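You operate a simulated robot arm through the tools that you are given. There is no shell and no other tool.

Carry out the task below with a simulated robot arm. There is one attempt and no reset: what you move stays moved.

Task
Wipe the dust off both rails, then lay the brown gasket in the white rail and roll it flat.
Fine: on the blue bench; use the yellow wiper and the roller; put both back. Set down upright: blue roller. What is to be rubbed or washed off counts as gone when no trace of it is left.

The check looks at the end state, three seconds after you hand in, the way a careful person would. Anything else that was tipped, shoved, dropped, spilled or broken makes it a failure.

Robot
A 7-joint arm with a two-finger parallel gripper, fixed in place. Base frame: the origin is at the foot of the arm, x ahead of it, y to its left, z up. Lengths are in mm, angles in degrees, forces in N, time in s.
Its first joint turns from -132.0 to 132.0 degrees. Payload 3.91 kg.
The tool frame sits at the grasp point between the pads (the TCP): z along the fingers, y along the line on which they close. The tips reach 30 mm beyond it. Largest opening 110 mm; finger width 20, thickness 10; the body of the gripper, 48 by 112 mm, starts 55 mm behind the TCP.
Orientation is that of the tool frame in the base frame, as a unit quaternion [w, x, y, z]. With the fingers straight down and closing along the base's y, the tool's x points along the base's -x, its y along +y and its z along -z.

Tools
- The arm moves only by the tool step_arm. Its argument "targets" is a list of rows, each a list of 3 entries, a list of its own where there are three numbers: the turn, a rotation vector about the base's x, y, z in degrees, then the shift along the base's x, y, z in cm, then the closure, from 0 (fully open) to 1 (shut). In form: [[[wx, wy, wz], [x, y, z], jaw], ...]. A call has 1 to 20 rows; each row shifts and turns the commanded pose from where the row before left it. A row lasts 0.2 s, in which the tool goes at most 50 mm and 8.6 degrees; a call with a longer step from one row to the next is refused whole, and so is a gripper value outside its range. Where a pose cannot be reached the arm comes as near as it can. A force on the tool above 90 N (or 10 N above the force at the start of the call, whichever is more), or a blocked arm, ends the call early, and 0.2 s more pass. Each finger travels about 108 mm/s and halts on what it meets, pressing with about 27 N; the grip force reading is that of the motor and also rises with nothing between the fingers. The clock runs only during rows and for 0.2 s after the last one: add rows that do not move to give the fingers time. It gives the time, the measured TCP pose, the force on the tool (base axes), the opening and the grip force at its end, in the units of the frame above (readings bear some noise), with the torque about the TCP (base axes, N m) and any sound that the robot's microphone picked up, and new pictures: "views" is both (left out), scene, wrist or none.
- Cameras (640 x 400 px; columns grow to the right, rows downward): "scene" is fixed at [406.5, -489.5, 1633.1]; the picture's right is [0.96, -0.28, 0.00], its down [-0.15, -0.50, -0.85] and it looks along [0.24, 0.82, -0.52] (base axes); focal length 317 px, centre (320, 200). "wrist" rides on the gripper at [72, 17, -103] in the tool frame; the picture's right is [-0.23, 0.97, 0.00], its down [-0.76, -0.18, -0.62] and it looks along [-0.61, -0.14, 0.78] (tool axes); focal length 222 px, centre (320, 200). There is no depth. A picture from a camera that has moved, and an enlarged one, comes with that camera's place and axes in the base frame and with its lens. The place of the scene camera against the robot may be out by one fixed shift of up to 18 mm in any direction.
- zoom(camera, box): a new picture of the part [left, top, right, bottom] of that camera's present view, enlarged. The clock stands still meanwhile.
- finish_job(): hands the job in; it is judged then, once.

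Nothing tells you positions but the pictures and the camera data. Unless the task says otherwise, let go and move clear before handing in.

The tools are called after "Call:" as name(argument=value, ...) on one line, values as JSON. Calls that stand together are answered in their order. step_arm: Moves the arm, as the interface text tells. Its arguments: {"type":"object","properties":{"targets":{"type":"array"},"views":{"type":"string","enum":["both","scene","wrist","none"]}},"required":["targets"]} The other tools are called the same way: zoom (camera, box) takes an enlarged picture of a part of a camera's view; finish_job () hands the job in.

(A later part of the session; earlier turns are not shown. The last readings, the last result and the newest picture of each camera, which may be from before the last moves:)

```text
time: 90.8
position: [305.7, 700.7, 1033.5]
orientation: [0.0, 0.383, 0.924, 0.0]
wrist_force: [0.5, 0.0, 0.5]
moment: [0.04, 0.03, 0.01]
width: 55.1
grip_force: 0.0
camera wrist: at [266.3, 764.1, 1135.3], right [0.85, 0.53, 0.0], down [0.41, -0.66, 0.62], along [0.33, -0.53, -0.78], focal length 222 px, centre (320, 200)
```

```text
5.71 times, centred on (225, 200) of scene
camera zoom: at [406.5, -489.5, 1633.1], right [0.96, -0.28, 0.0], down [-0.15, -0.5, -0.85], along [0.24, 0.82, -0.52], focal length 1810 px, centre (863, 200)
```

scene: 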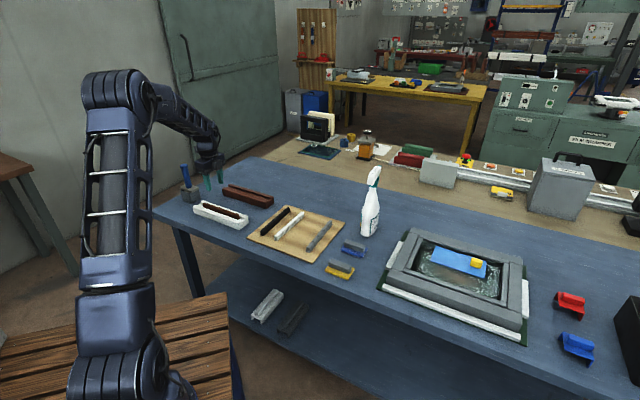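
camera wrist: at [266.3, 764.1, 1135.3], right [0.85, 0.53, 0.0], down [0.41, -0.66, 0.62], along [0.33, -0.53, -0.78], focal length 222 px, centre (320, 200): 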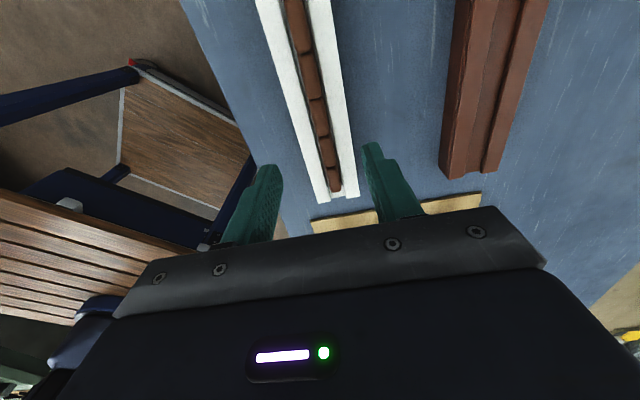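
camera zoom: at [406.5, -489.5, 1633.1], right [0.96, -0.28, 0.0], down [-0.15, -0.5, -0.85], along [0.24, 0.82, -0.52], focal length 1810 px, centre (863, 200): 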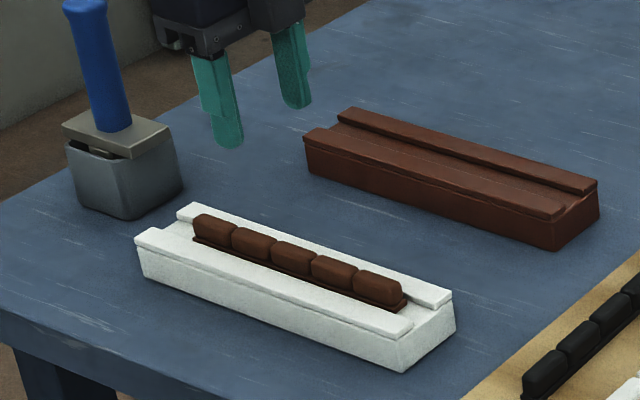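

The gasket lies in the groove, centred end to end. Next is the roller: I place its handle at about (178,898) with the top near z≈1027, so I'll rise and move above it.

Call:
step_arm(targets=[[[0, 0, 0], [0, 0, 4.4], 0.2], [[0, 0, 0], [0, 0, 4.4], 0.2], [[0, 0, 0], [-2.55, 4.0, 0], 0.2], [[0, 0, 0], [-2.55, 4.0, 0], 0.2], [[0, 0, 0], [-2.55, 4.0, 0], 0.2], [[0, 0, 0], [-2.55, 4.0, 0], 0.2], [[0, 0, 0], [-2.55, 4.0, 0], 0.2], [[0, 0, 0], [0, 0, 0], 0.2], [[0, 0, 0], [0, 0, 0], 0.2]])

Call:
zoom(camera="wrist", box=[220, 20, 420, 220])

Call:
zoom(camera="scene", box=[150, 130, 240, 220])

```text
time: 92.8
position: [178.8, 898.9, 1119.7]
orientation: [0.001, 0.384, 0.923, 0.0]
wrist_force: [0.3, 0.1, 0.5]
moment: [0.0, 0.01, 0.0]
width: 88.0
grip_force: 0.1
camera wrist: at [138.5, 961.7, 1221.8], right [0.85, 0.53, 0.0], down [0.41, -0.66, 0.62], along [0.33, -0.53, -0.78], focal length 222 px, centre (320, 200)
```

scene: 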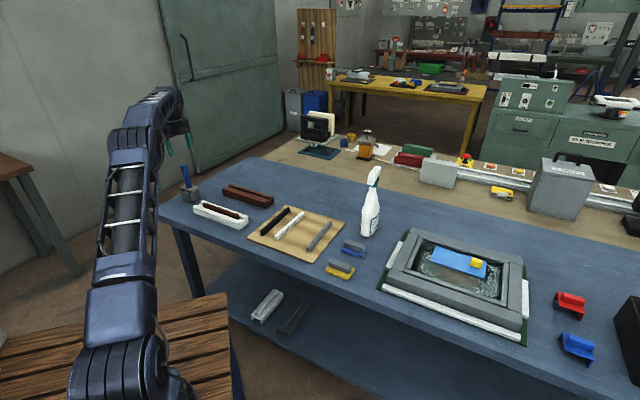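
wrist: 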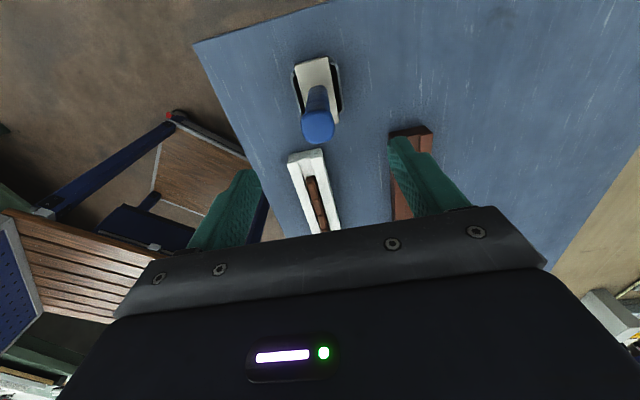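

```text
2.00 times, centred on (320, 120) of wrist
camera zoom: at [138.5, 961.7, 1221.8], right [0.85, 0.53, 0.0], down [0.41, -0.66, 0.62], along [0.33, -0.53, -0.78], focal length 444 px, centre (320, 360)
```

zoom: 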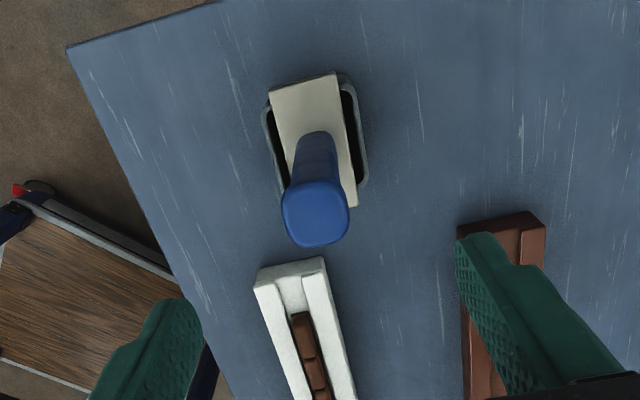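

```text
4.44 times, centred on (195, 175) of scene
camera zoom: at [406.5, -489.5, 1633.1], right [0.96, -0.28, 0.0], down [-0.15, -0.5, -0.85], along [0.24, 0.82, -0.52], focal length 1408 px, centre (876, 311)
```

zoom: 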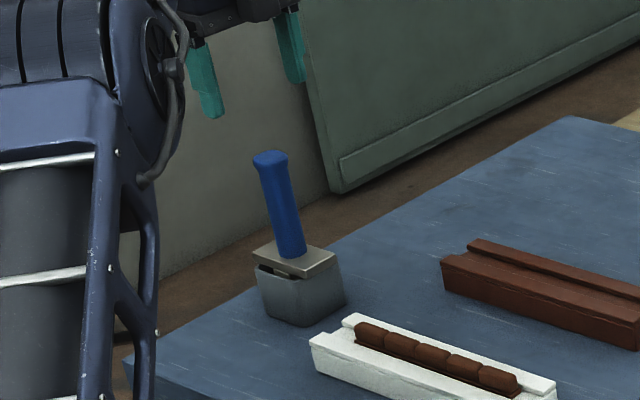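

I'm directly above the roller handle. I'll descend with the fingers open around it, keeping the palm above its top.

Call:
step_arm(targets=[[[0, 0, 0], [-0.2, 0, -4.0], 0.2], [[0, 0, 0], [0, 0, -4.0], 0.2], [[0, 0, 0], [0, 0, -3.0], 0.2], [[0, 0, 0], [0, 0, -1.5], 0.2], [[0, 0, 0], [0, 0, 0], 0.2], [[0, 0, 0], [0, 0, 0], 0.2]])

Call:
zoom(camera="wrist", box=[180, 40, 460, 240])

Call:
zoom(camera="scene", box=[150, 130, 240, 220])

```text
time: 94.2
position: [177.8, 897.7, 995.2]
orientation: [0.0, 0.382, 0.924, 0.0]
wrist_force: [0.0, 0.4, 0.0]
moment: [-0.01, -0.01, 0.01]
width: 87.8
grip_force: 0.0
camera wrist: at [137.8, 960.3, 1097.1], right [0.85, 0.53, 0.0], down [0.41, -0.66, 0.62], along [0.33, -0.53, -0.78], focal length 222 px, centre (320, 200)
```

scene: 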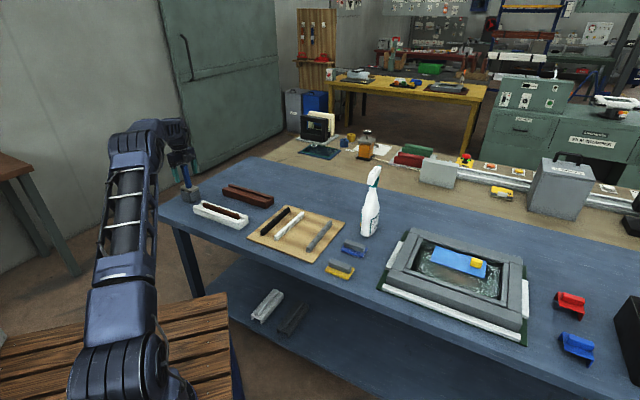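
wrist: 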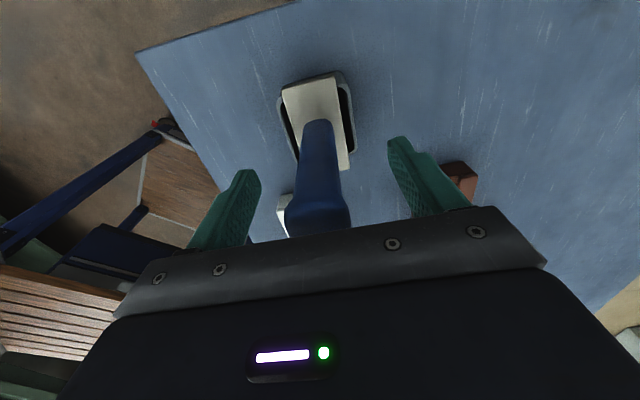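

```text
2.00 times, centred on (320, 140) of wrist
camera zoom: at [137.8, 960.3, 1097.1], right [0.85, 0.53, 0.0], down [0.41, -0.66, 0.62], along [0.33, -0.53, -0.78], focal length 444 px, centre (320, 320)
```

zoom: 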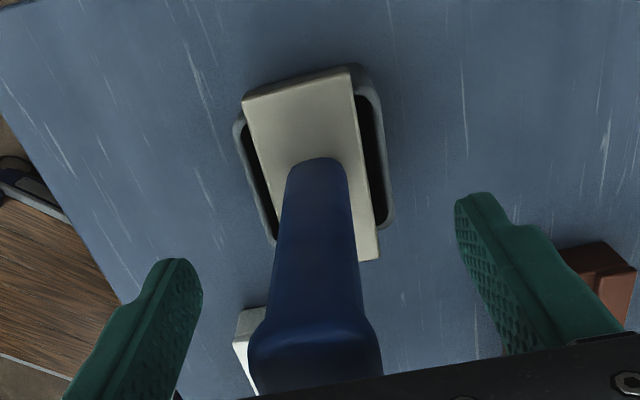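

```text
4.44 times, centred on (195, 175) of scene
camera zoom: at [406.5, -489.5, 1633.1], right [0.96, -0.28, 0.0], down [-0.15, -0.5, -0.85], along [0.24, 0.82, -0.52], focal length 1408 px, centre (876, 311)
```

zoom: 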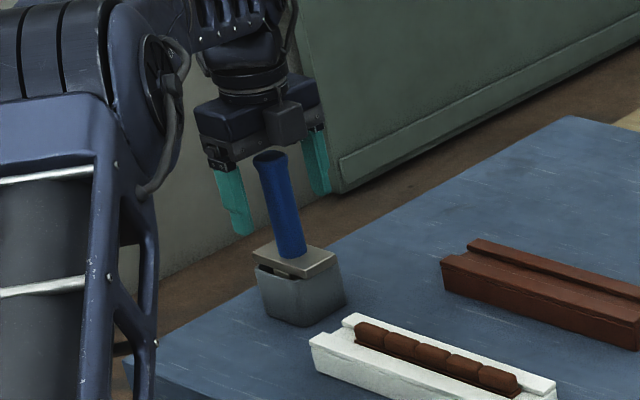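

Alignment is good, with the handle top about 20 mm below the palm. I'll lower 17 mm more and close on the handle.

Call:
step_arm(targets=[[[0, 0, 0], [0, 0, -1.0], 0.2], [[0, 0, 0], [0, 0, -0.6], 0.2], [[0, 0, 0], [0, 0, 0], 0.2]], views="none")

Call:
step_arm(targets=[[[0, 0, 0], [0, 0, 0], 0.5], [[0, 0, 0], [0, 0, 0], 0.7], [[0, 0, 0], [0, 0, 0], 0.85], [[0, 0, 0], [0, 0, 0], 1], [[0, 0, 0], [0, 0, 0], 1], [[0, 0, 0], [0, 0, 0], 1]])

Call:
zoom(camera="wrist", box=[180, 40, 460, 240])

Call:
zoom(camera="scene", box=[150, 130, 240, 220])

```text
time: 95.0
position: [176.8, 896.8, 979.2]
orientation: [-0.001, 0.383, 0.924, 0.001]
wrist_force: [-0.3, 0.0, 0.6]
moment: [-0.04, -0.01, 0.06]
width: 87.8
grip_force: 0.1
```

```text
time: 96.4
position: [177.6, 896.9, 978.5]
orientation: [0.0, 0.383, 0.924, 0.0]
wrist_force: [0.3, -1.1, 0.2]
moment: [0.01, -0.02, 0.01]
width: 28.8
grip_force: 26.7
camera wrist: at [137.2, 960.8, 1081.0], right [0.85, 0.53, 0.0], down [0.41, -0.66, 0.62], along [0.33, -0.53, -0.78], focal length 222 px, centre (320, 200)
```

scene: 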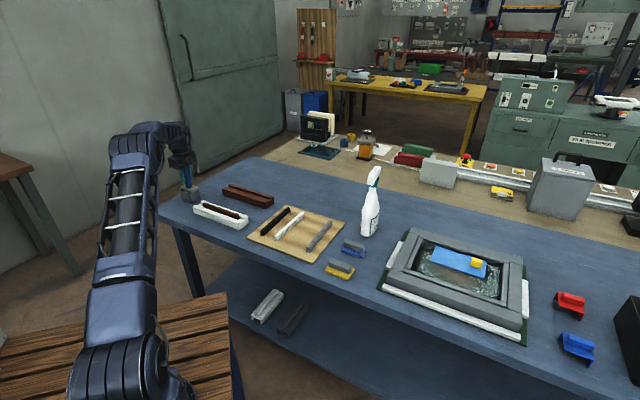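
wrist: 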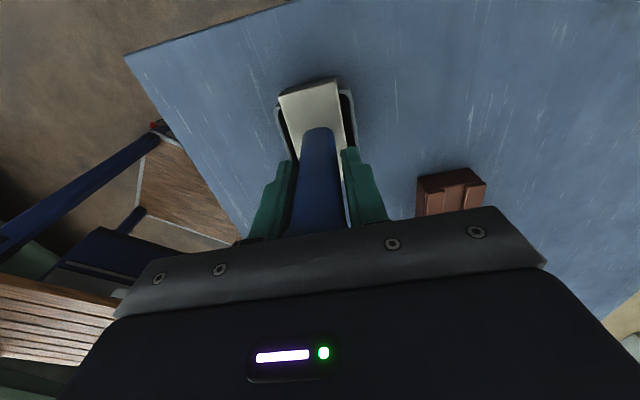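

```text
2.00 times, centred on (320, 140) of wrist
camera zoom: at [137.2, 960.8, 1081.0], right [0.85, 0.53, 0.0], down [0.41, -0.66, 0.62], along [0.33, -0.53, -0.78], focal length 444 px, centre (320, 320)
```

zoom: 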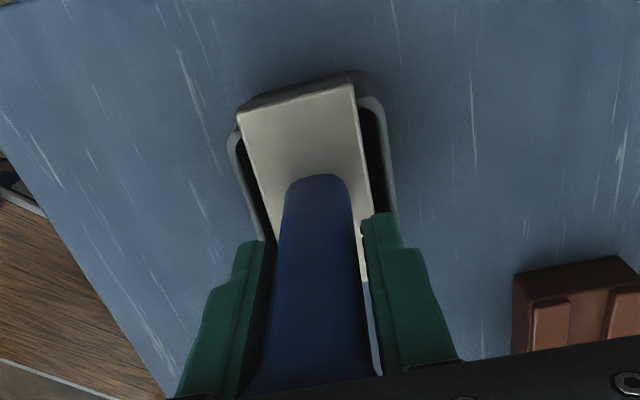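

```text
4.44 times, centred on (195, 175) of scene
camera zoom: at [406.5, -489.5, 1633.1], right [0.96, -0.28, 0.0], down [-0.15, -0.5, -0.85], along [0.24, 0.82, -0.52], focal length 1408 px, centre (876, 311)
```

zoom: 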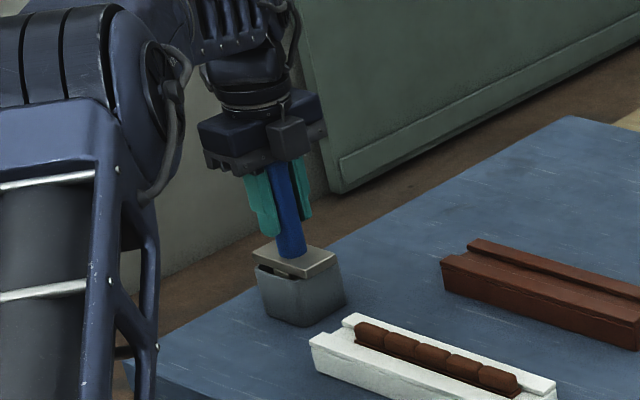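

The handle is gripped at 28.8 mm, with the put-back pose at (177,896.5,979). I'll lift straight up out of the holder.

Call:
step_arm(targets=[[[0, 0, 0], [0, 0, 0.5], 1], [[0, 0, 0], [0, 0, 1.0], 1], [[0, 0, 0], [0, 0, 2.0], 1], [[0, 0, 0], [0, 0, 2.5], 1], [[0, 0, 0], [0, 0, 2.5], 1], [[0, 0, 0], [0, 0, 2.5], 1], [[0, 0, 0], [0, 0, 0], 1], [[0, 0, 0], [0, 0, 0], 1]])

Call:
zoom(camera="wrist", box=[180, 20, 460, 240])

Call:
zoom(camera="scene", box=[150, 110, 240, 220])

```text
time: 98.2
position: [179.1, 897.1, 1089.8]
orientation: [0.0, 0.383, 0.924, 0.0]
wrist_force: [-0.2, -0.1, -1.6]
moment: [0.03, -0.04, 0.03]
width: 28.9
grip_force: 26.9
camera wrist: at [138.5, 960.0, 1191.7], right [0.85, 0.53, 0.0], down [0.41, -0.66, 0.62], along [0.33, -0.53, -0.78], focal length 222 px, centre (320, 200)
```

scene: 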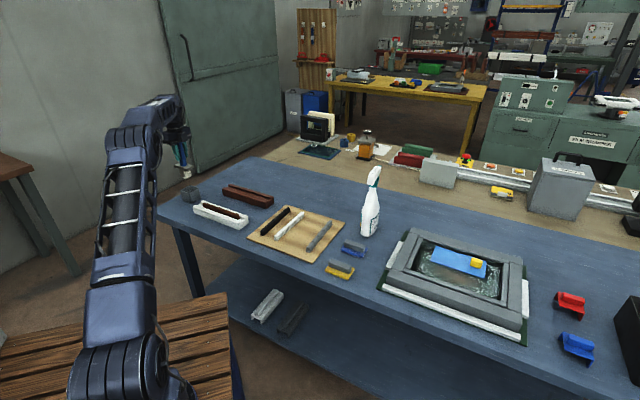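
wrist: 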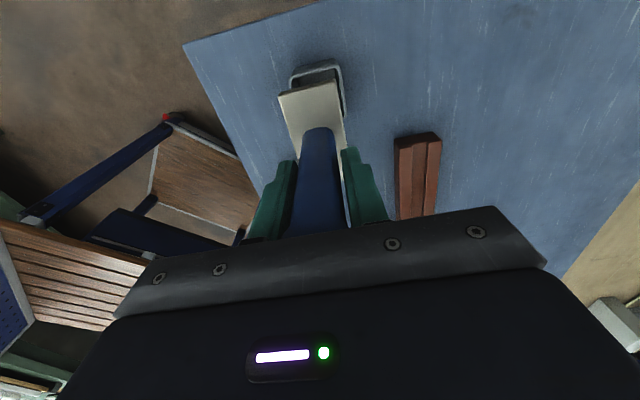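

```text
1.82 times, centred on (320, 130) of wrist
camera zoom: at [138.5, 960.0, 1191.7], right [0.85, 0.53, 0.0], down [0.41, -0.66, 0.62], along [0.33, -0.53, -0.78], focal length 404 px, centre (320, 327)
```

zoom: 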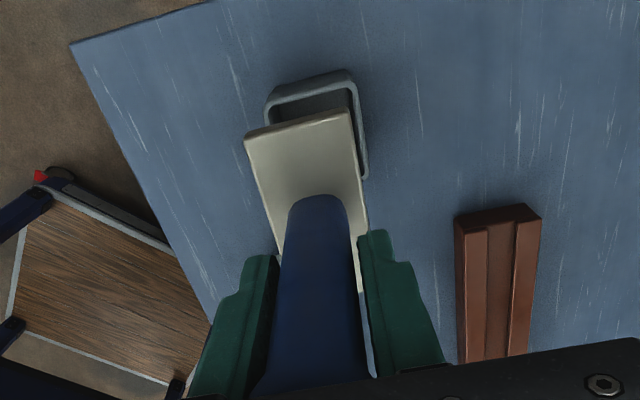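

```text
3.64 times, centred on (195, 165) of scene
camera zoom: at [406.5, -489.5, 1633.1], right [0.96, -0.28, 0.0], down [-0.15, -0.5, -0.85], along [0.24, 0.82, -0.52], focal length 1152 px, centre (774, 327)
```

zoom: 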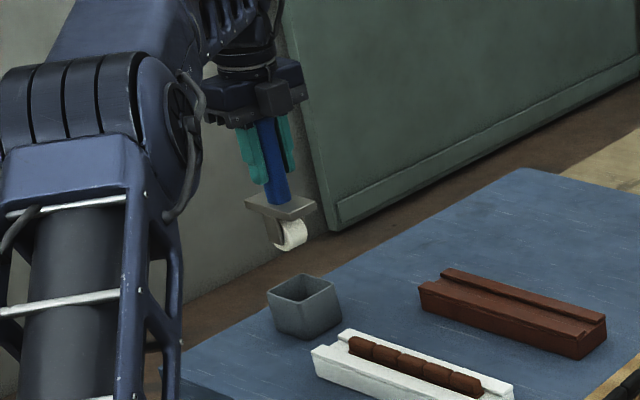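

Call:
zoom(camera="scene", box=[175, 125, 215, 180])

Call:
zoom(camera="wrist", box=[260, 50, 380, 170])

```text
7.27 times, centred on (195, 152) of scene
camera zoom: at [406.5, -489.5, 1633.1], right [0.96, -0.28, 0.0], down [-0.15, -0.5, -0.85], along [0.24, 0.82, -0.52], focal length 2304 px, centre (1229, 546)
```

zoom: 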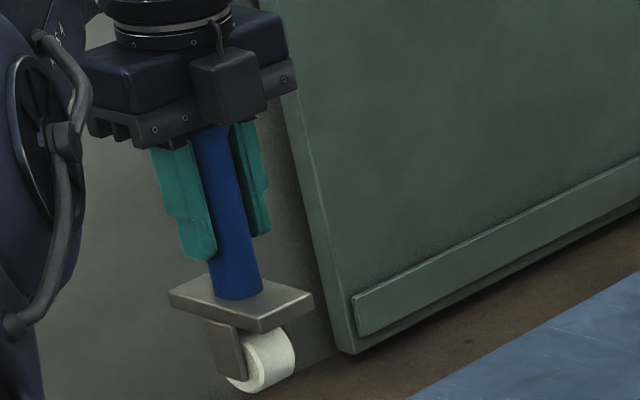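

```text
3.33 times, centred on (320, 110) of wrist
camera zoom: at [138.5, 960.0, 1191.7], right [0.85, 0.53, 0.0], down [0.41, -0.66, 0.62], along [0.33, -0.53, -0.78], focal length 740 px, centre (320, 500)
```

zoom: 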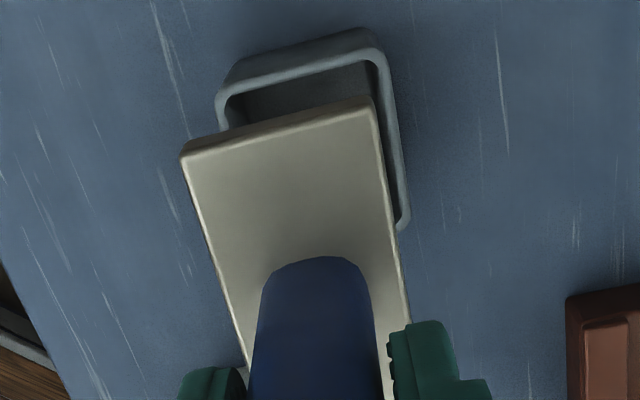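

Call:
zoom(camera="scene", box=[182, 152, 206, 182])

```text
13.33 times, centred on (194, 167) of scene
camera zoom: at [406.5, -489.5, 1633.1], right [0.96, -0.28, 0.0], down [-0.15, -0.5, -0.85], along [0.24, 0.82, -0.52], focal length 4223 px, centre (2000, 640)
```

zoom: 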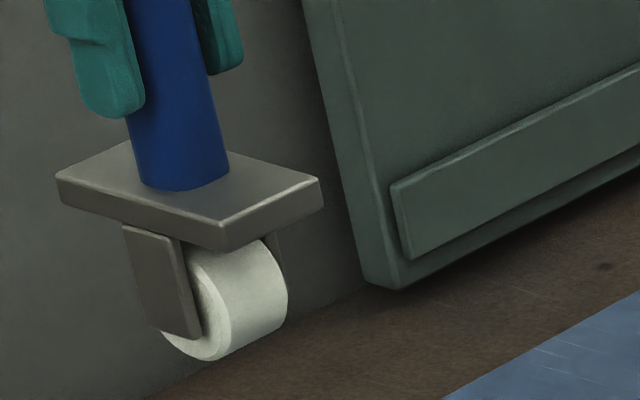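

The wheel sits between two brackets with its axis across the rail, so it will roll along the groove. I'll carry it above the gasket's left segment.

Call:
step_arm(targets=[[[0, 0, 0], [1.82, -3.58, 0], 1], [[0, 0, 0], [1.82, -3.58, 0], 1], [[0, 0, 0], [1.82, -3.58, 0], 1], [[0, 0, 0], [1.83, -3.6, 0], 1], [[0, 0, 0], [0, 0, -2.5], 1], [[0, 0, 0], [0, 0, -2.0], 1], [[0, 0, 0], [0, 0, 0], 1], [[0, 0, 0], [0, 0, 0], 1]])

Call:
zoom(camera="scene", box=[185, 165, 265, 235])

Call:
zoom(camera="scene", box=[190, 190, 226, 218])

Call:
zoom(camera="wrist", box=[220, 20, 420, 220])

```text
time: 100.0
position: [248.3, 755.3, 1044.6]
orientation: [-0.001, 0.383, 0.924, -0.001]
wrist_force: [-0.2, 0.2, -2.1]
moment: [0.02, 0.0, -0.01]
width: 28.9
grip_force: 27.3
camera wrist: at [209.0, 818.5, 1146.1], right [0.85, 0.53, 0.0], down [0.41, -0.66, 0.62], along [0.33, -0.53, -0.78], focal length 222 px, centre (320, 200)
```

scene: 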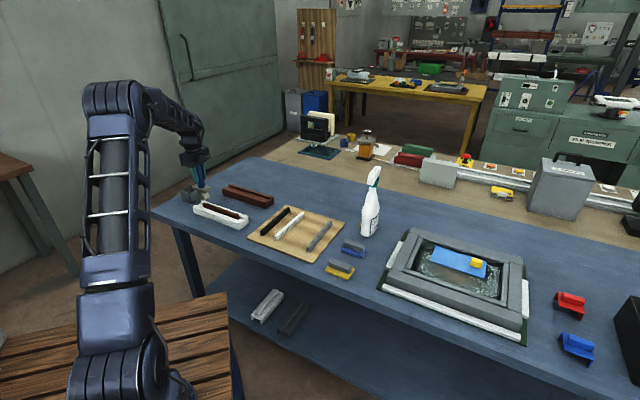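
wrist: 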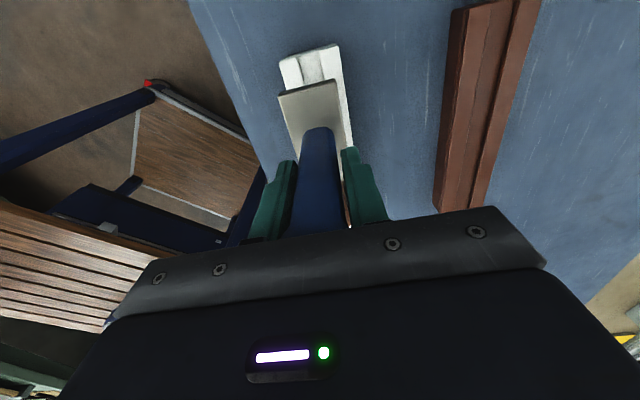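

```text
5.71 times, centred on (225, 200) of scene
camera zoom: at [406.5, -489.5, 1633.1], right [0.96, -0.28, 0.0], down [-0.15, -0.5, -0.85], along [0.24, 0.82, -0.52], focal length 1810 px, centre (863, 200)
```

zoom: 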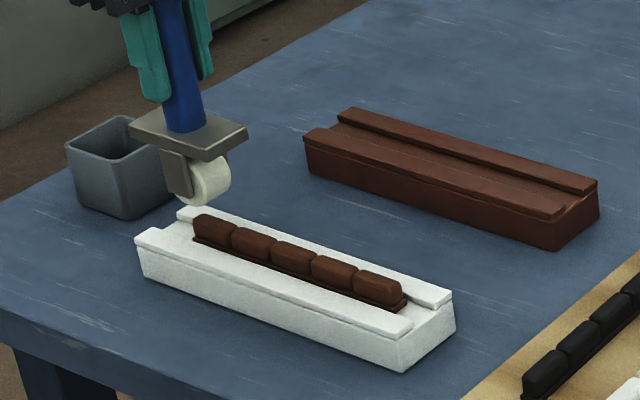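

```text
14.29 times, centred on (208, 204) of scene
camera zoom: at [406.5, -489.5, 1633.1], right [0.96, -0.28, 0.0], down [-0.15, -0.5, -0.85], along [0.24, 0.82, -0.52], focal length 4525 px, centre (1920, 143)
```

zoom: 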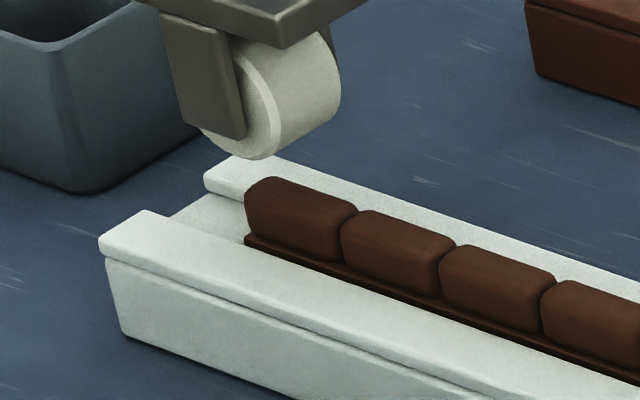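

```text
2.00 times, centred on (320, 120) of wrist
camera zoom: at [209.0, 818.5, 1146.1], right [0.85, 0.53, 0.0], down [0.41, -0.66, 0.62], along [0.33, -0.53, -0.78], focal length 444 px, centre (320, 360)
```

zoom: 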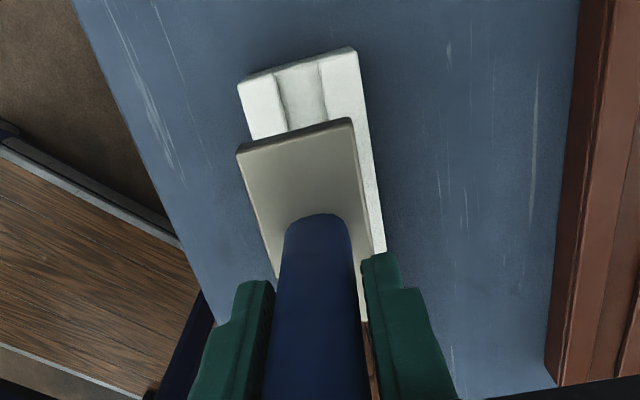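

The roller plate is centred on the rail within about 0.5 mm. I'll shift 8 mm along the rail to sit over the first segment's middle and lower to just above it.

Call:
step_arm(targets=[[[0, 0, 0], [0.57, -0.57, -0.8], 1], [[0, 0, 0], [0, 0, -0.8], 1], [[0, 0, 0], [0, 0, 0], 1], [[0, 0, 0], [0, 0, 0], 1]], views="none")

Call:
zoom(camera="scene", box=[190, 190, 226, 218])

```text
time: 101.0
position: [255.4, 749.1, 1026.7]
orientation: [0.0, 0.385, 0.923, 0.001]
wrist_force: [-0.5, -0.2, -1.3]
moment: [0.0, 0.04, 0.01]
width: 29.0
grip_force: 26.8
```

```text
14.29 times, centred on (208, 204) of scene
camera zoom: at [406.5, -489.5, 1633.1], right [0.96, -0.28, 0.0], down [-0.15, -0.5, -0.85], along [0.24, 0.82, -0.52], focal length 4525 px, centre (1920, 143)
```

zoom: 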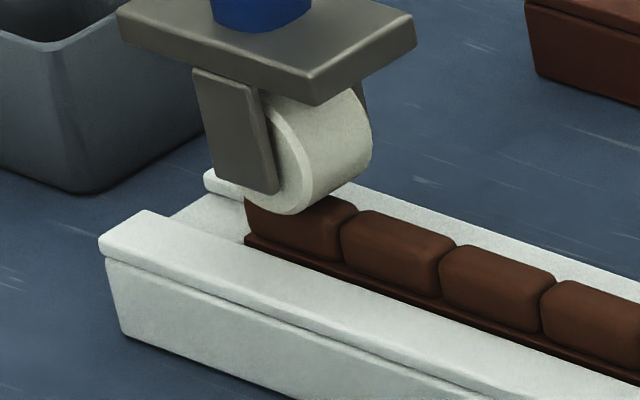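

Call:
step_arm(targets=[[[0, 0, 0], [0, 0, -0.15], 1], [[0, 0, 0], [0, 0, -0.15], 1], [[0, 0, 0], [0, 0, 0], 1]], views="none")

Call:
step_arm(targets=[[[0, 0, 0], [0, 0, -0.15], 1], [[0, 0, 0], [0, 0, -0.15], 1], [[0, 0, 0], [0, 0, 0], 1]], views="none")

Call:
zoom(camera="scene", box=[190, 190, 226, 218])

```text
time: 101.8
position: [256.1, 748.3, 1027.3]
orientation: [0.0, 0.384, 0.923, 0.0]
wrist_force: [0.6, -0.5, 5.3]
moment: [-0.04, -0.02, 0.0]
width: 28.9
grip_force: 26.9
```

```text
time: 102.6
position: [255.2, 748.8, 1021.1]
orientation: [0.0, 0.384, 0.923, 0.0]
wrist_force: [0.3, 0.4, 5.0]
moment: [-0.02, -0.02, 0.04]
width: 27.0
grip_force: 26.6
```

```text
14.29 times, centred on (208, 204) of scene
camera zoom: at [406.5, -489.5, 1633.1], right [0.96, -0.28, 0.0], down [-0.15, -0.5, -0.85], along [0.24, 0.82, -0.52], focal length 4525 px, centre (1920, 143)
```

zoom: 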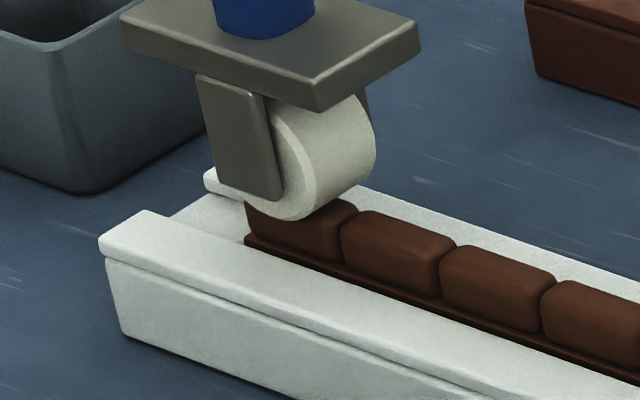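

The handle is sliding up in the fingers until its cap meets the palm, which will then carry the pressing force. I'll continue slowly.

Call:
step_arm(targets=[[[0, 0, 0], [0, 0, -0.1], 1], [[0, 0, 0], [0, 0, -0.1], 1], [[0, 0, 0], [0, 0, 0], 1]], views="none")

Call:
step_arm(targets=[[[0, 0, 0], [0, 0, -0.1], 1], [[0, 0, 0], [0, 0, -0.1], 1], [[0, 0, 0], [0, 0, 0], 1]], views="none")

Call:
zoom(camera="scene", box=[180, 150, 240, 220])

```text
time: 103.4
position: [255.2, 747.2, 1021.2]
orientation: [-0.001, 0.383, 0.924, 0.0]
wrist_force: [0.4, 0.4, 22.0]
moment: [0.06, 0.0, 0.01]
width: 27.3
grip_force: 26.2
```

```text
time: 104.2
position: [256.3, 748.5, 1019.4]
orientation: [0.0, 0.383, 0.924, 0.003]
wrist_force: [-0.4, -0.2, 44.1]
moment: [0.11, 0.02, -0.01]
width: 26.9
grip_force: 26.8
```

```text
5.71 times, centred on (210, 185) of scene
camera zoom: at [406.5, -489.5, 1633.1], right [0.96, -0.28, 0.0], down [-0.15, -0.5, -0.85], along [0.24, 0.82, -0.52], focal length 1810 px, centre (949, 286)
```

zoom: 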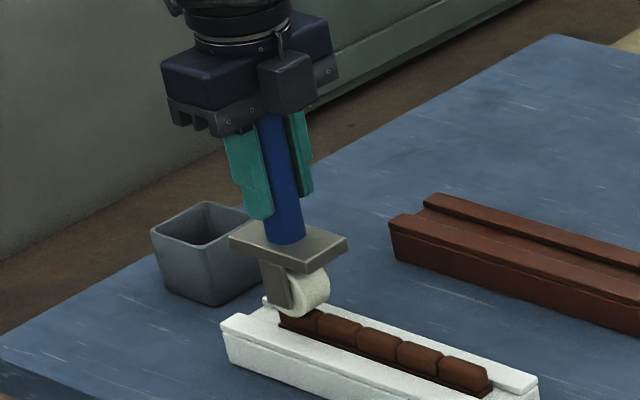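

Call:
zoom(camera="scene", box=[192, 188, 222, 212])

```text
16.00 times, centred on (207, 200) of scene
camera zoom: at [406.5, -489.5, 1633.1], right [0.96, -0.28, 0.0], down [-0.15, -0.5, -0.85], along [0.24, 0.82, -0.52], focal length 5068 px, centre (2128, 200)
```

zoom: 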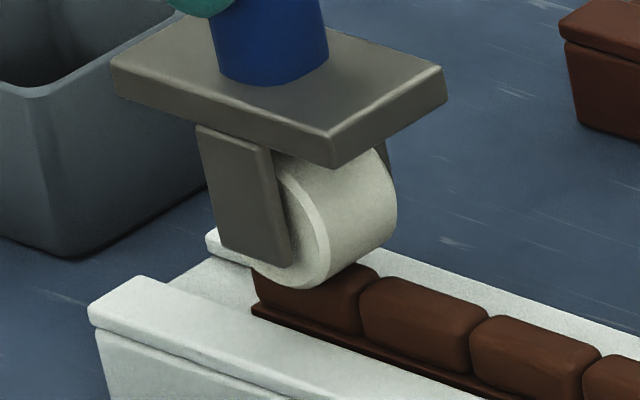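

Call:
step_arm(targets=[[[0, 0, 0], [0, 0, -0.1], 1], [[0, 0, 0], [0, 0, -0.1], 1], [[0, 0, 0], [0, 0, 0], 1]], views="none")

Call:
zoom(camera="scene", box=[192, 188, 222, 212])

```text
time: 105.0
position: [256.9, 746.3, 1020.5]
orientation: [-0.001, 0.382, 0.924, 0.003]
wrist_force: [0.4, -0.2, 69.1]
moment: [0.13, 0.06, 0.01]
width: 27.1
grip_force: 27.6
```

```text
16.00 times, centred on (207, 200) of scene
camera zoom: at [406.5, -489.5, 1633.1], right [0.96, -0.28, 0.0], down [-0.15, -0.5, -0.85], along [0.24, 0.82, -0.52], focal length 5068 px, centre (2128, 200)
```

zoom: 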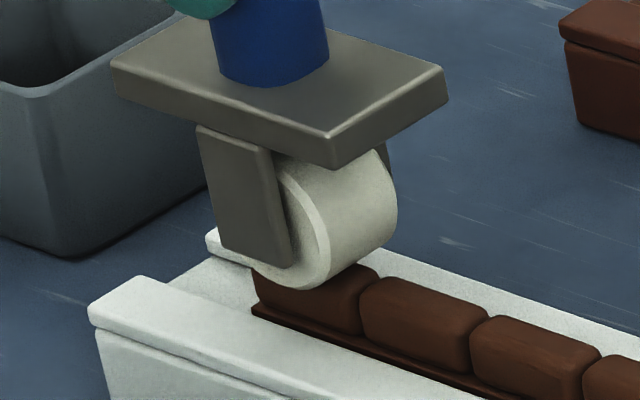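

Static pressure alone doesn't change the segment. I'll back off to moderate force and actually roll along to see the effect.

Call:
step_arm(targets=[[[0, 0, 0], [0, 0, 0.15], 1], [[0, 0, 0], [0.5, -0.5, 0], 1], [[0, 0, 0], [0.5, -0.5, 0], 1], [[0, 0, 0], [0.5, -0.5, 0], 1], [[0, 0, 0], [0.5, -0.5, 0], 1], [[0, 0, 0], [0.5, -0.5, 0], 1], [[0, 0, 0], [0, 0, 0], 1]])

Call:
zoom(camera="scene", box=[190, 184, 235, 216])

```text
time: 106.6
position: [281.0, 722.9, 1019.4]
orientation: [0.0, 0.383, 0.924, 0.001]
wrist_force: [0.0, 0.3, 59.6]
moment: [0.17, -0.02, -0.02]
width: 27.2
grip_force: 27.4
camera wrist: at [240.3, 784.8, 1122.4], right [0.85, 0.53, 0.0], down [0.41, -0.67, 0.62], along [0.33, -0.53, -0.78], focal length 222 px, centre (320, 200)
```

scene: 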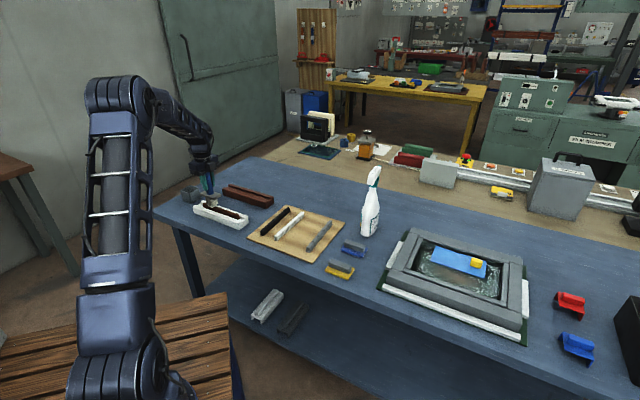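
wrist: 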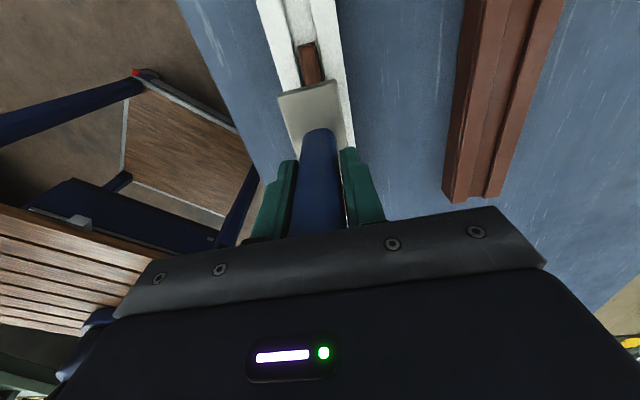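

```text
12.50 times, centred on (212, 200) of scene
camera zoom: at [406.5, -489.5, 1633.1], right [0.96, -0.28, 0.0], down [-0.15, -0.5, -0.85], along [0.24, 0.82, -0.52], focal length 3959 px, centre (1664, 200)
```

zoom: 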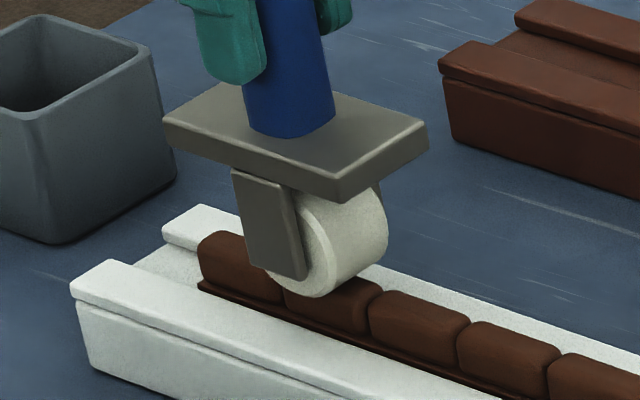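

Call:
step_arm(targets=[[[0, 0, 0], [0.5, -0.5, 0], 1], [[0, 0, 0], [0.5, -0.5, 0], 1], [[0, 0, 0], [0.5, -0.5, 0], 1], [[0, 0, 0], [0.5, -0.5, 0], 1], [[0, 0, 0], [0.5, -0.5, 0], 1], [[0, 0, 0], [0, 0, 0], 1]], views="none")

Call:
zoom(camera="scene", box=[190, 184, 240, 220])

Call:
zoom(camera="wrist", box=[240, 0, 380, 140])

```text
time: 108.0
position: [306.0, 699.2, 1019.3]
orientation: [-0.001, 0.384, 0.923, 0.002]
wrist_force: [1.4, 0.4, 59.0]
moment: [0.16, 0.05, 0.0]
width: 26.8
grip_force: 27.3
```

```text
11.11 times, centred on (215, 202) of scene
camera zoom: at [406.5, -489.5, 1633.1], right [0.96, -0.28, 0.0], down [-0.15, -0.5, -0.85], along [0.24, 0.82, -0.52], focal length 3520 px, centre (1487, 178)
```

zoom: 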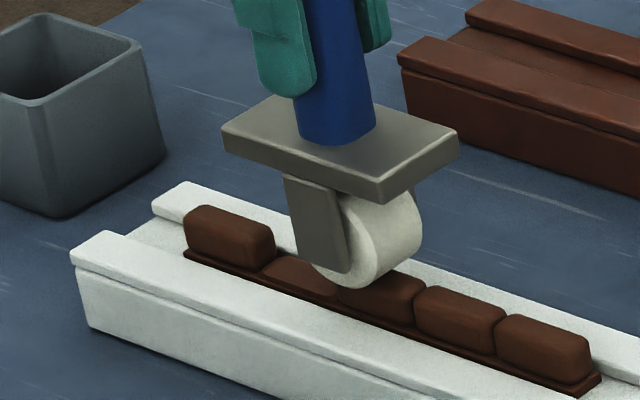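

```text
2.86 times, centred on (310, 70) of wrist
camera zoom: at [265.4, 760.4, 1122.5], right [0.85, 0.53, 0.0], down [0.41, -0.67, 0.62], along [0.33, -0.53, -0.78], focal length 635 px, centre (349, 571)
```

zoom: 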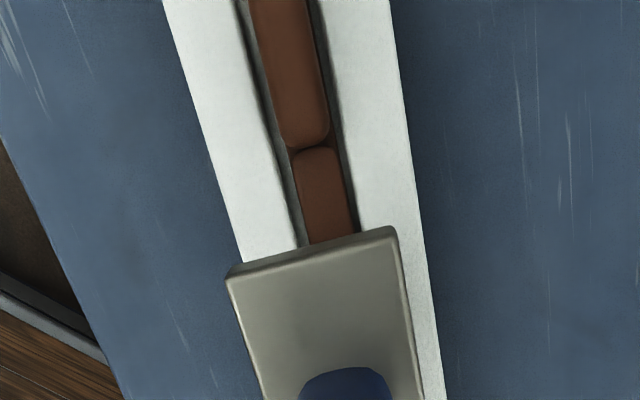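

Rolling works: segment 2 is now flat, while segment 1 needs a full-length pass. I'll continue rolling to the right end.

Call:
step_arm(targets=[[[0, 0, 0], [0.5, -0.5, 0], 1], [[0, 0, 0], [0.5, -0.5, 0], 1], [[0, 0, 0], [0.5, -0.5, 0], 1], [[0, 0, 0], [0.5, -0.5, 0], 1], [[0, 0, 0], [0.5, -0.5, 0], 1], [[0, 0, 0], [0.5, -0.5, 0], 1], [[0, 0, 0], [0.5, -0.5, 0], 1], [[0, 0, 0], [0.5, -0.5, 0], 1], [[0, 0, 0], [0, 0, 0], 1]])

Call:
zoom(camera="scene", box=[190, 184, 255, 232])

```text
time: 110.0
position: [343.7, 657.4, 1020.7]
orientation: [-0.001, 0.382, 0.924, 0.002]
wrist_force: [-0.3, 0.8, 59.5]
moment: [0.15, -0.02, 0.01]
width: 27.1
grip_force: 27.0
camera wrist: at [304.4, 720.5, 1122.4], right [0.85, 0.53, 0.0], down [0.41, -0.67, 0.62], along [0.33, -0.53, -0.78], focal length 222 px, centre (320, 200)
```

scene: 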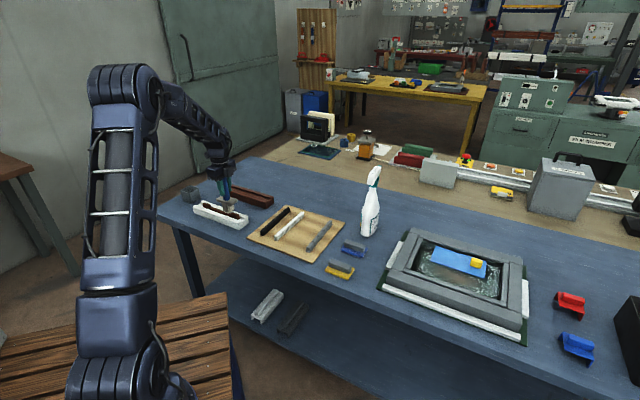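
wrist: 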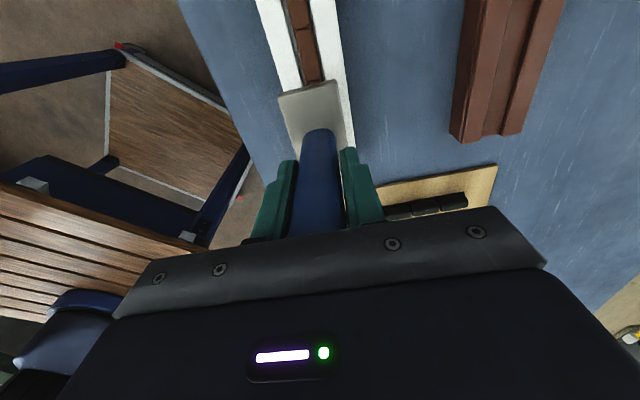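

```text
8.33 times, centred on (222, 208) of scene
camera zoom: at [406.5, -489.5, 1633.1], right [0.96, -0.28, 0.0], down [-0.15, -0.5, -0.85], along [0.24, 0.82, -0.52], focal length 2640 px, centre (1132, 133)
```

zoom: 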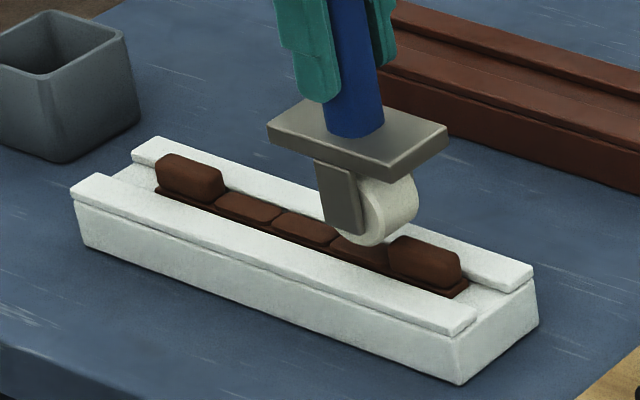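

Call:
step_arm(targets=[[[0, 0, 0], [0.5, -0.5, 0], 1], [[0, 0, 0], [0.5, -0.5, 0], 1], [[0, 0, 0], [0.5, -0.5, 0], 1], [[0, 0, 0], [0.5, -0.5, 0], 1], [[0, 0, 0], [0.5, -0.5, 0], 1], [[0, 0, 0], [0, 0, 0], 1]], views="none")

Call:
zoom(camera="scene", box=[190, 184, 255, 232])

```text
time: 111.4
position: [370.5, 632.3, 1020.4]
orientation: [0.0, 0.383, 0.924, 0.002]
wrist_force: [0.6, 0.3, 66.1]
moment: [0.16, 0.01, 0.01]
width: 26.8
grip_force: 26.8
```

```text
8.33 times, centred on (222, 208) of scene
camera zoom: at [406.5, -489.5, 1633.1], right [0.96, -0.28, 0.0], down [-0.15, -0.5, -0.85], along [0.24, 0.82, -0.52], focal length 2640 px, centre (1132, 133)
```

zoom: 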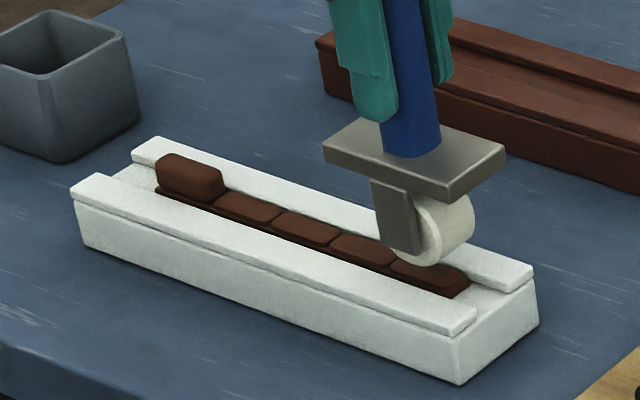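

Call:
zoom(camera="scene", box=[222, 196, 248, 218])

Call:
zoom(camera="wrist", box=[240, 0, 380, 140])

```text
16.00 times, centred on (235, 207) of scene
camera zoom: at [406.5, -489.5, 1633.1], right [0.96, -0.28, 0.0], down [-0.15, -0.5, -0.85], along [0.24, 0.82, -0.52], focal length 5068 px, centre (1680, 88)
```

zoom: 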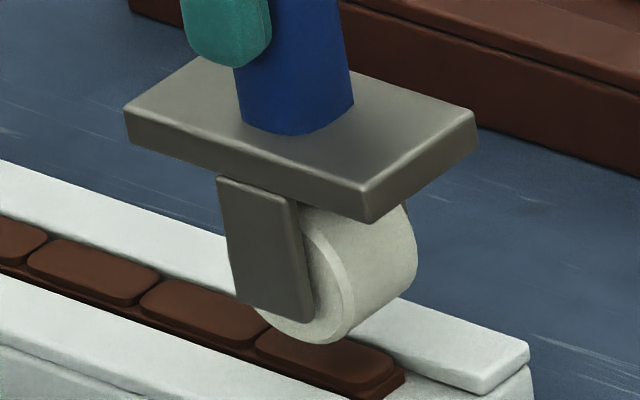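

```text
2.86 times, centred on (310, 70) of wrist
camera zoom: at [329.8, 694.7, 1122.3], right [0.85, 0.53, 0.0], down [0.41, -0.67, 0.62], along [0.33, -0.53, -0.78], focal length 635 px, centre (349, 571)
```

zoom: 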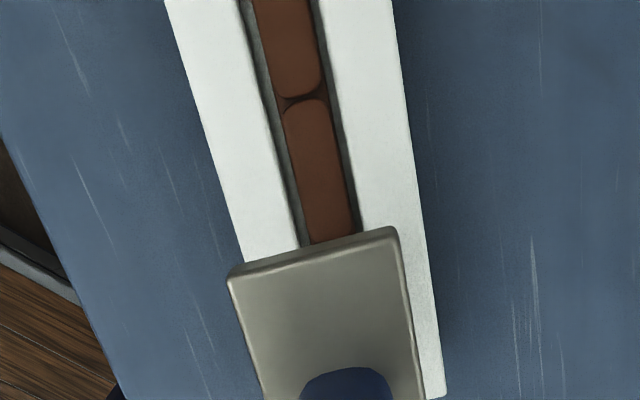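

Segments 2–5 are flat. I'll roll back to the left and fully over segment 1, past its end.

Call:
step_arm(targets=[[[0, 0, 0], [-0.5, 0.5, 0], 1], [[0, 0, 0], [-0.6, 0.6, 0], 1], [[0, 0, 0], [-0.6, 0.6, 0], 1], [[0, 0, 0], [-0.6, 0.6, 0], 1], [[0, 0, 0], [-0.6, 0.6, 0], 1], [[0, 0, 0], [-0.6, 0.6, 0], 1], [[0, 0, 0], [-0.6, 0.6, 0], 1], [[0, 0, 0], [-0.6, 0.6, 0], 1], [[0, 0, 0], [-0.6, 0.6, 0], 1], [[0, 0, 0], [-0.6, 0.6, 0], 1], [[0, 0, 0], [-0.6, 0.6, 0], 1], [[0, 0, 0], [-0.6, 0.6, 0], 1], [[0, 0, 0], [-0.6, 0.6, 0], 1], [[0, 0, 0], [-0.6, 0.6, 0], 1], [[0, 0, 0], [-0.6, 0.6, 0], 1], [[0, 0, 0], [-0.6, 0.6, 0], 1], [[0, 0, 0], [0, 0, 0], 1]])

Call:
zoom(camera="scene", box=[190, 184, 255, 232])

```text
time: 115.0
position: [276.5, 728.1, 1020.4]
orientation: [0.0, 0.383, 0.924, 0.002]
wrist_force: [0.1, -0.3, 57.0]
moment: [0.1, 0.03, -0.01]
width: 26.7
grip_force: 27.2
camera wrist: at [235.3, 790.5, 1122.5], right [0.85, 0.53, 0.0], down [0.41, -0.67, 0.62], along [0.33, -0.53, -0.78], focal length 222 px, centre (320, 200)
```

scene: 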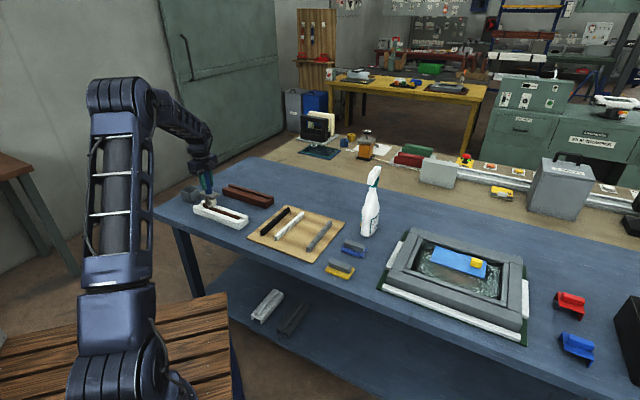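
wrist: 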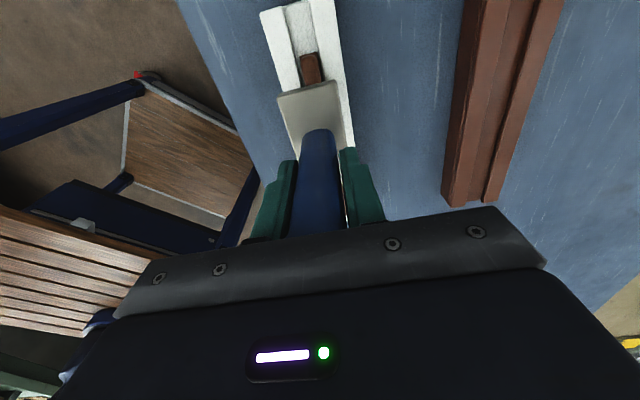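

```text
8.33 times, centred on (222, 208) of scene
camera zoom: at [406.5, -489.5, 1633.1], right [0.96, -0.28, 0.0], down [-0.15, -0.5, -0.85], along [0.24, 0.82, -0.52], focal length 2640 px, centre (1132, 133)
```

zoom: 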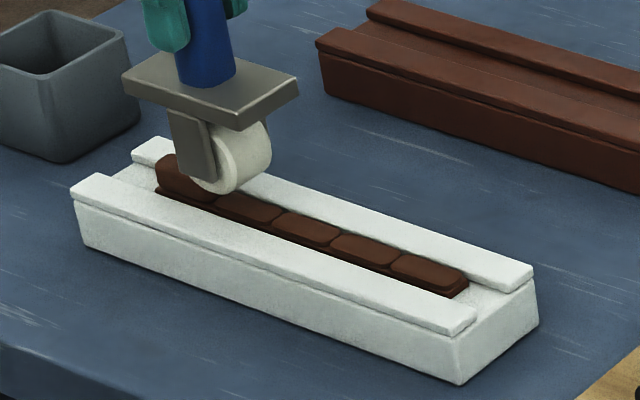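

Call:
step_arm(targets=[[[0, 0, 0], [-0.5, 0.5, 0], 1], [[0, 0, 0], [-0.5, 0.5, 0], 1], [[0, 0, 0], [-0.5, 0.5, 0], 1], [[0, 0, 0], [-0.5, 0.5, 0], 1], [[0, 0, 0], [-0.5, 0.5, 0], 1], [[0, 0, 0], [-0.5, 0.5, 0], 1], [[0, 0, 0], [-0.5, 0.5, 0], 1], [[0, 0, 0], [0, 0, 0], 1]], views="none")

Call:
zoom(camera="scene", box=[190, 184, 255, 232])

```text
time: 116.8
position: [241.8, 763.8, 1018.0]
orientation: [0.0, 0.384, 0.924, 0.0]
wrist_force: [-0.1, 0.5, -1.1]
moment: [-0.04, -0.01, 0.01]
width: 27.4
grip_force: 26.9
```

```text
8.33 times, centred on (222, 208) of scene
camera zoom: at [406.5, -489.5, 1633.1], right [0.96, -0.28, 0.0], down [-0.15, -0.5, -0.85], along [0.24, 0.82, -0.52], focal length 2640 px, centre (1132, 133)
```

zoom: 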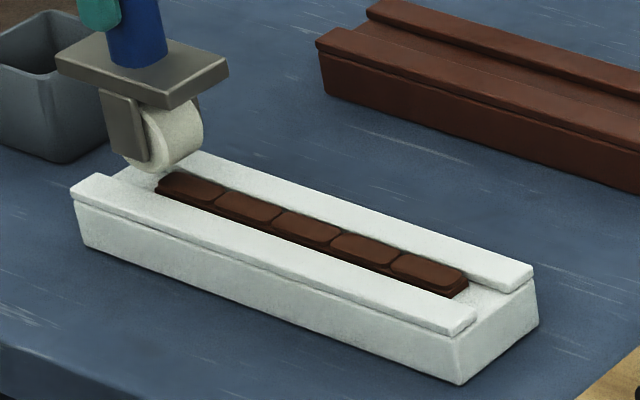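

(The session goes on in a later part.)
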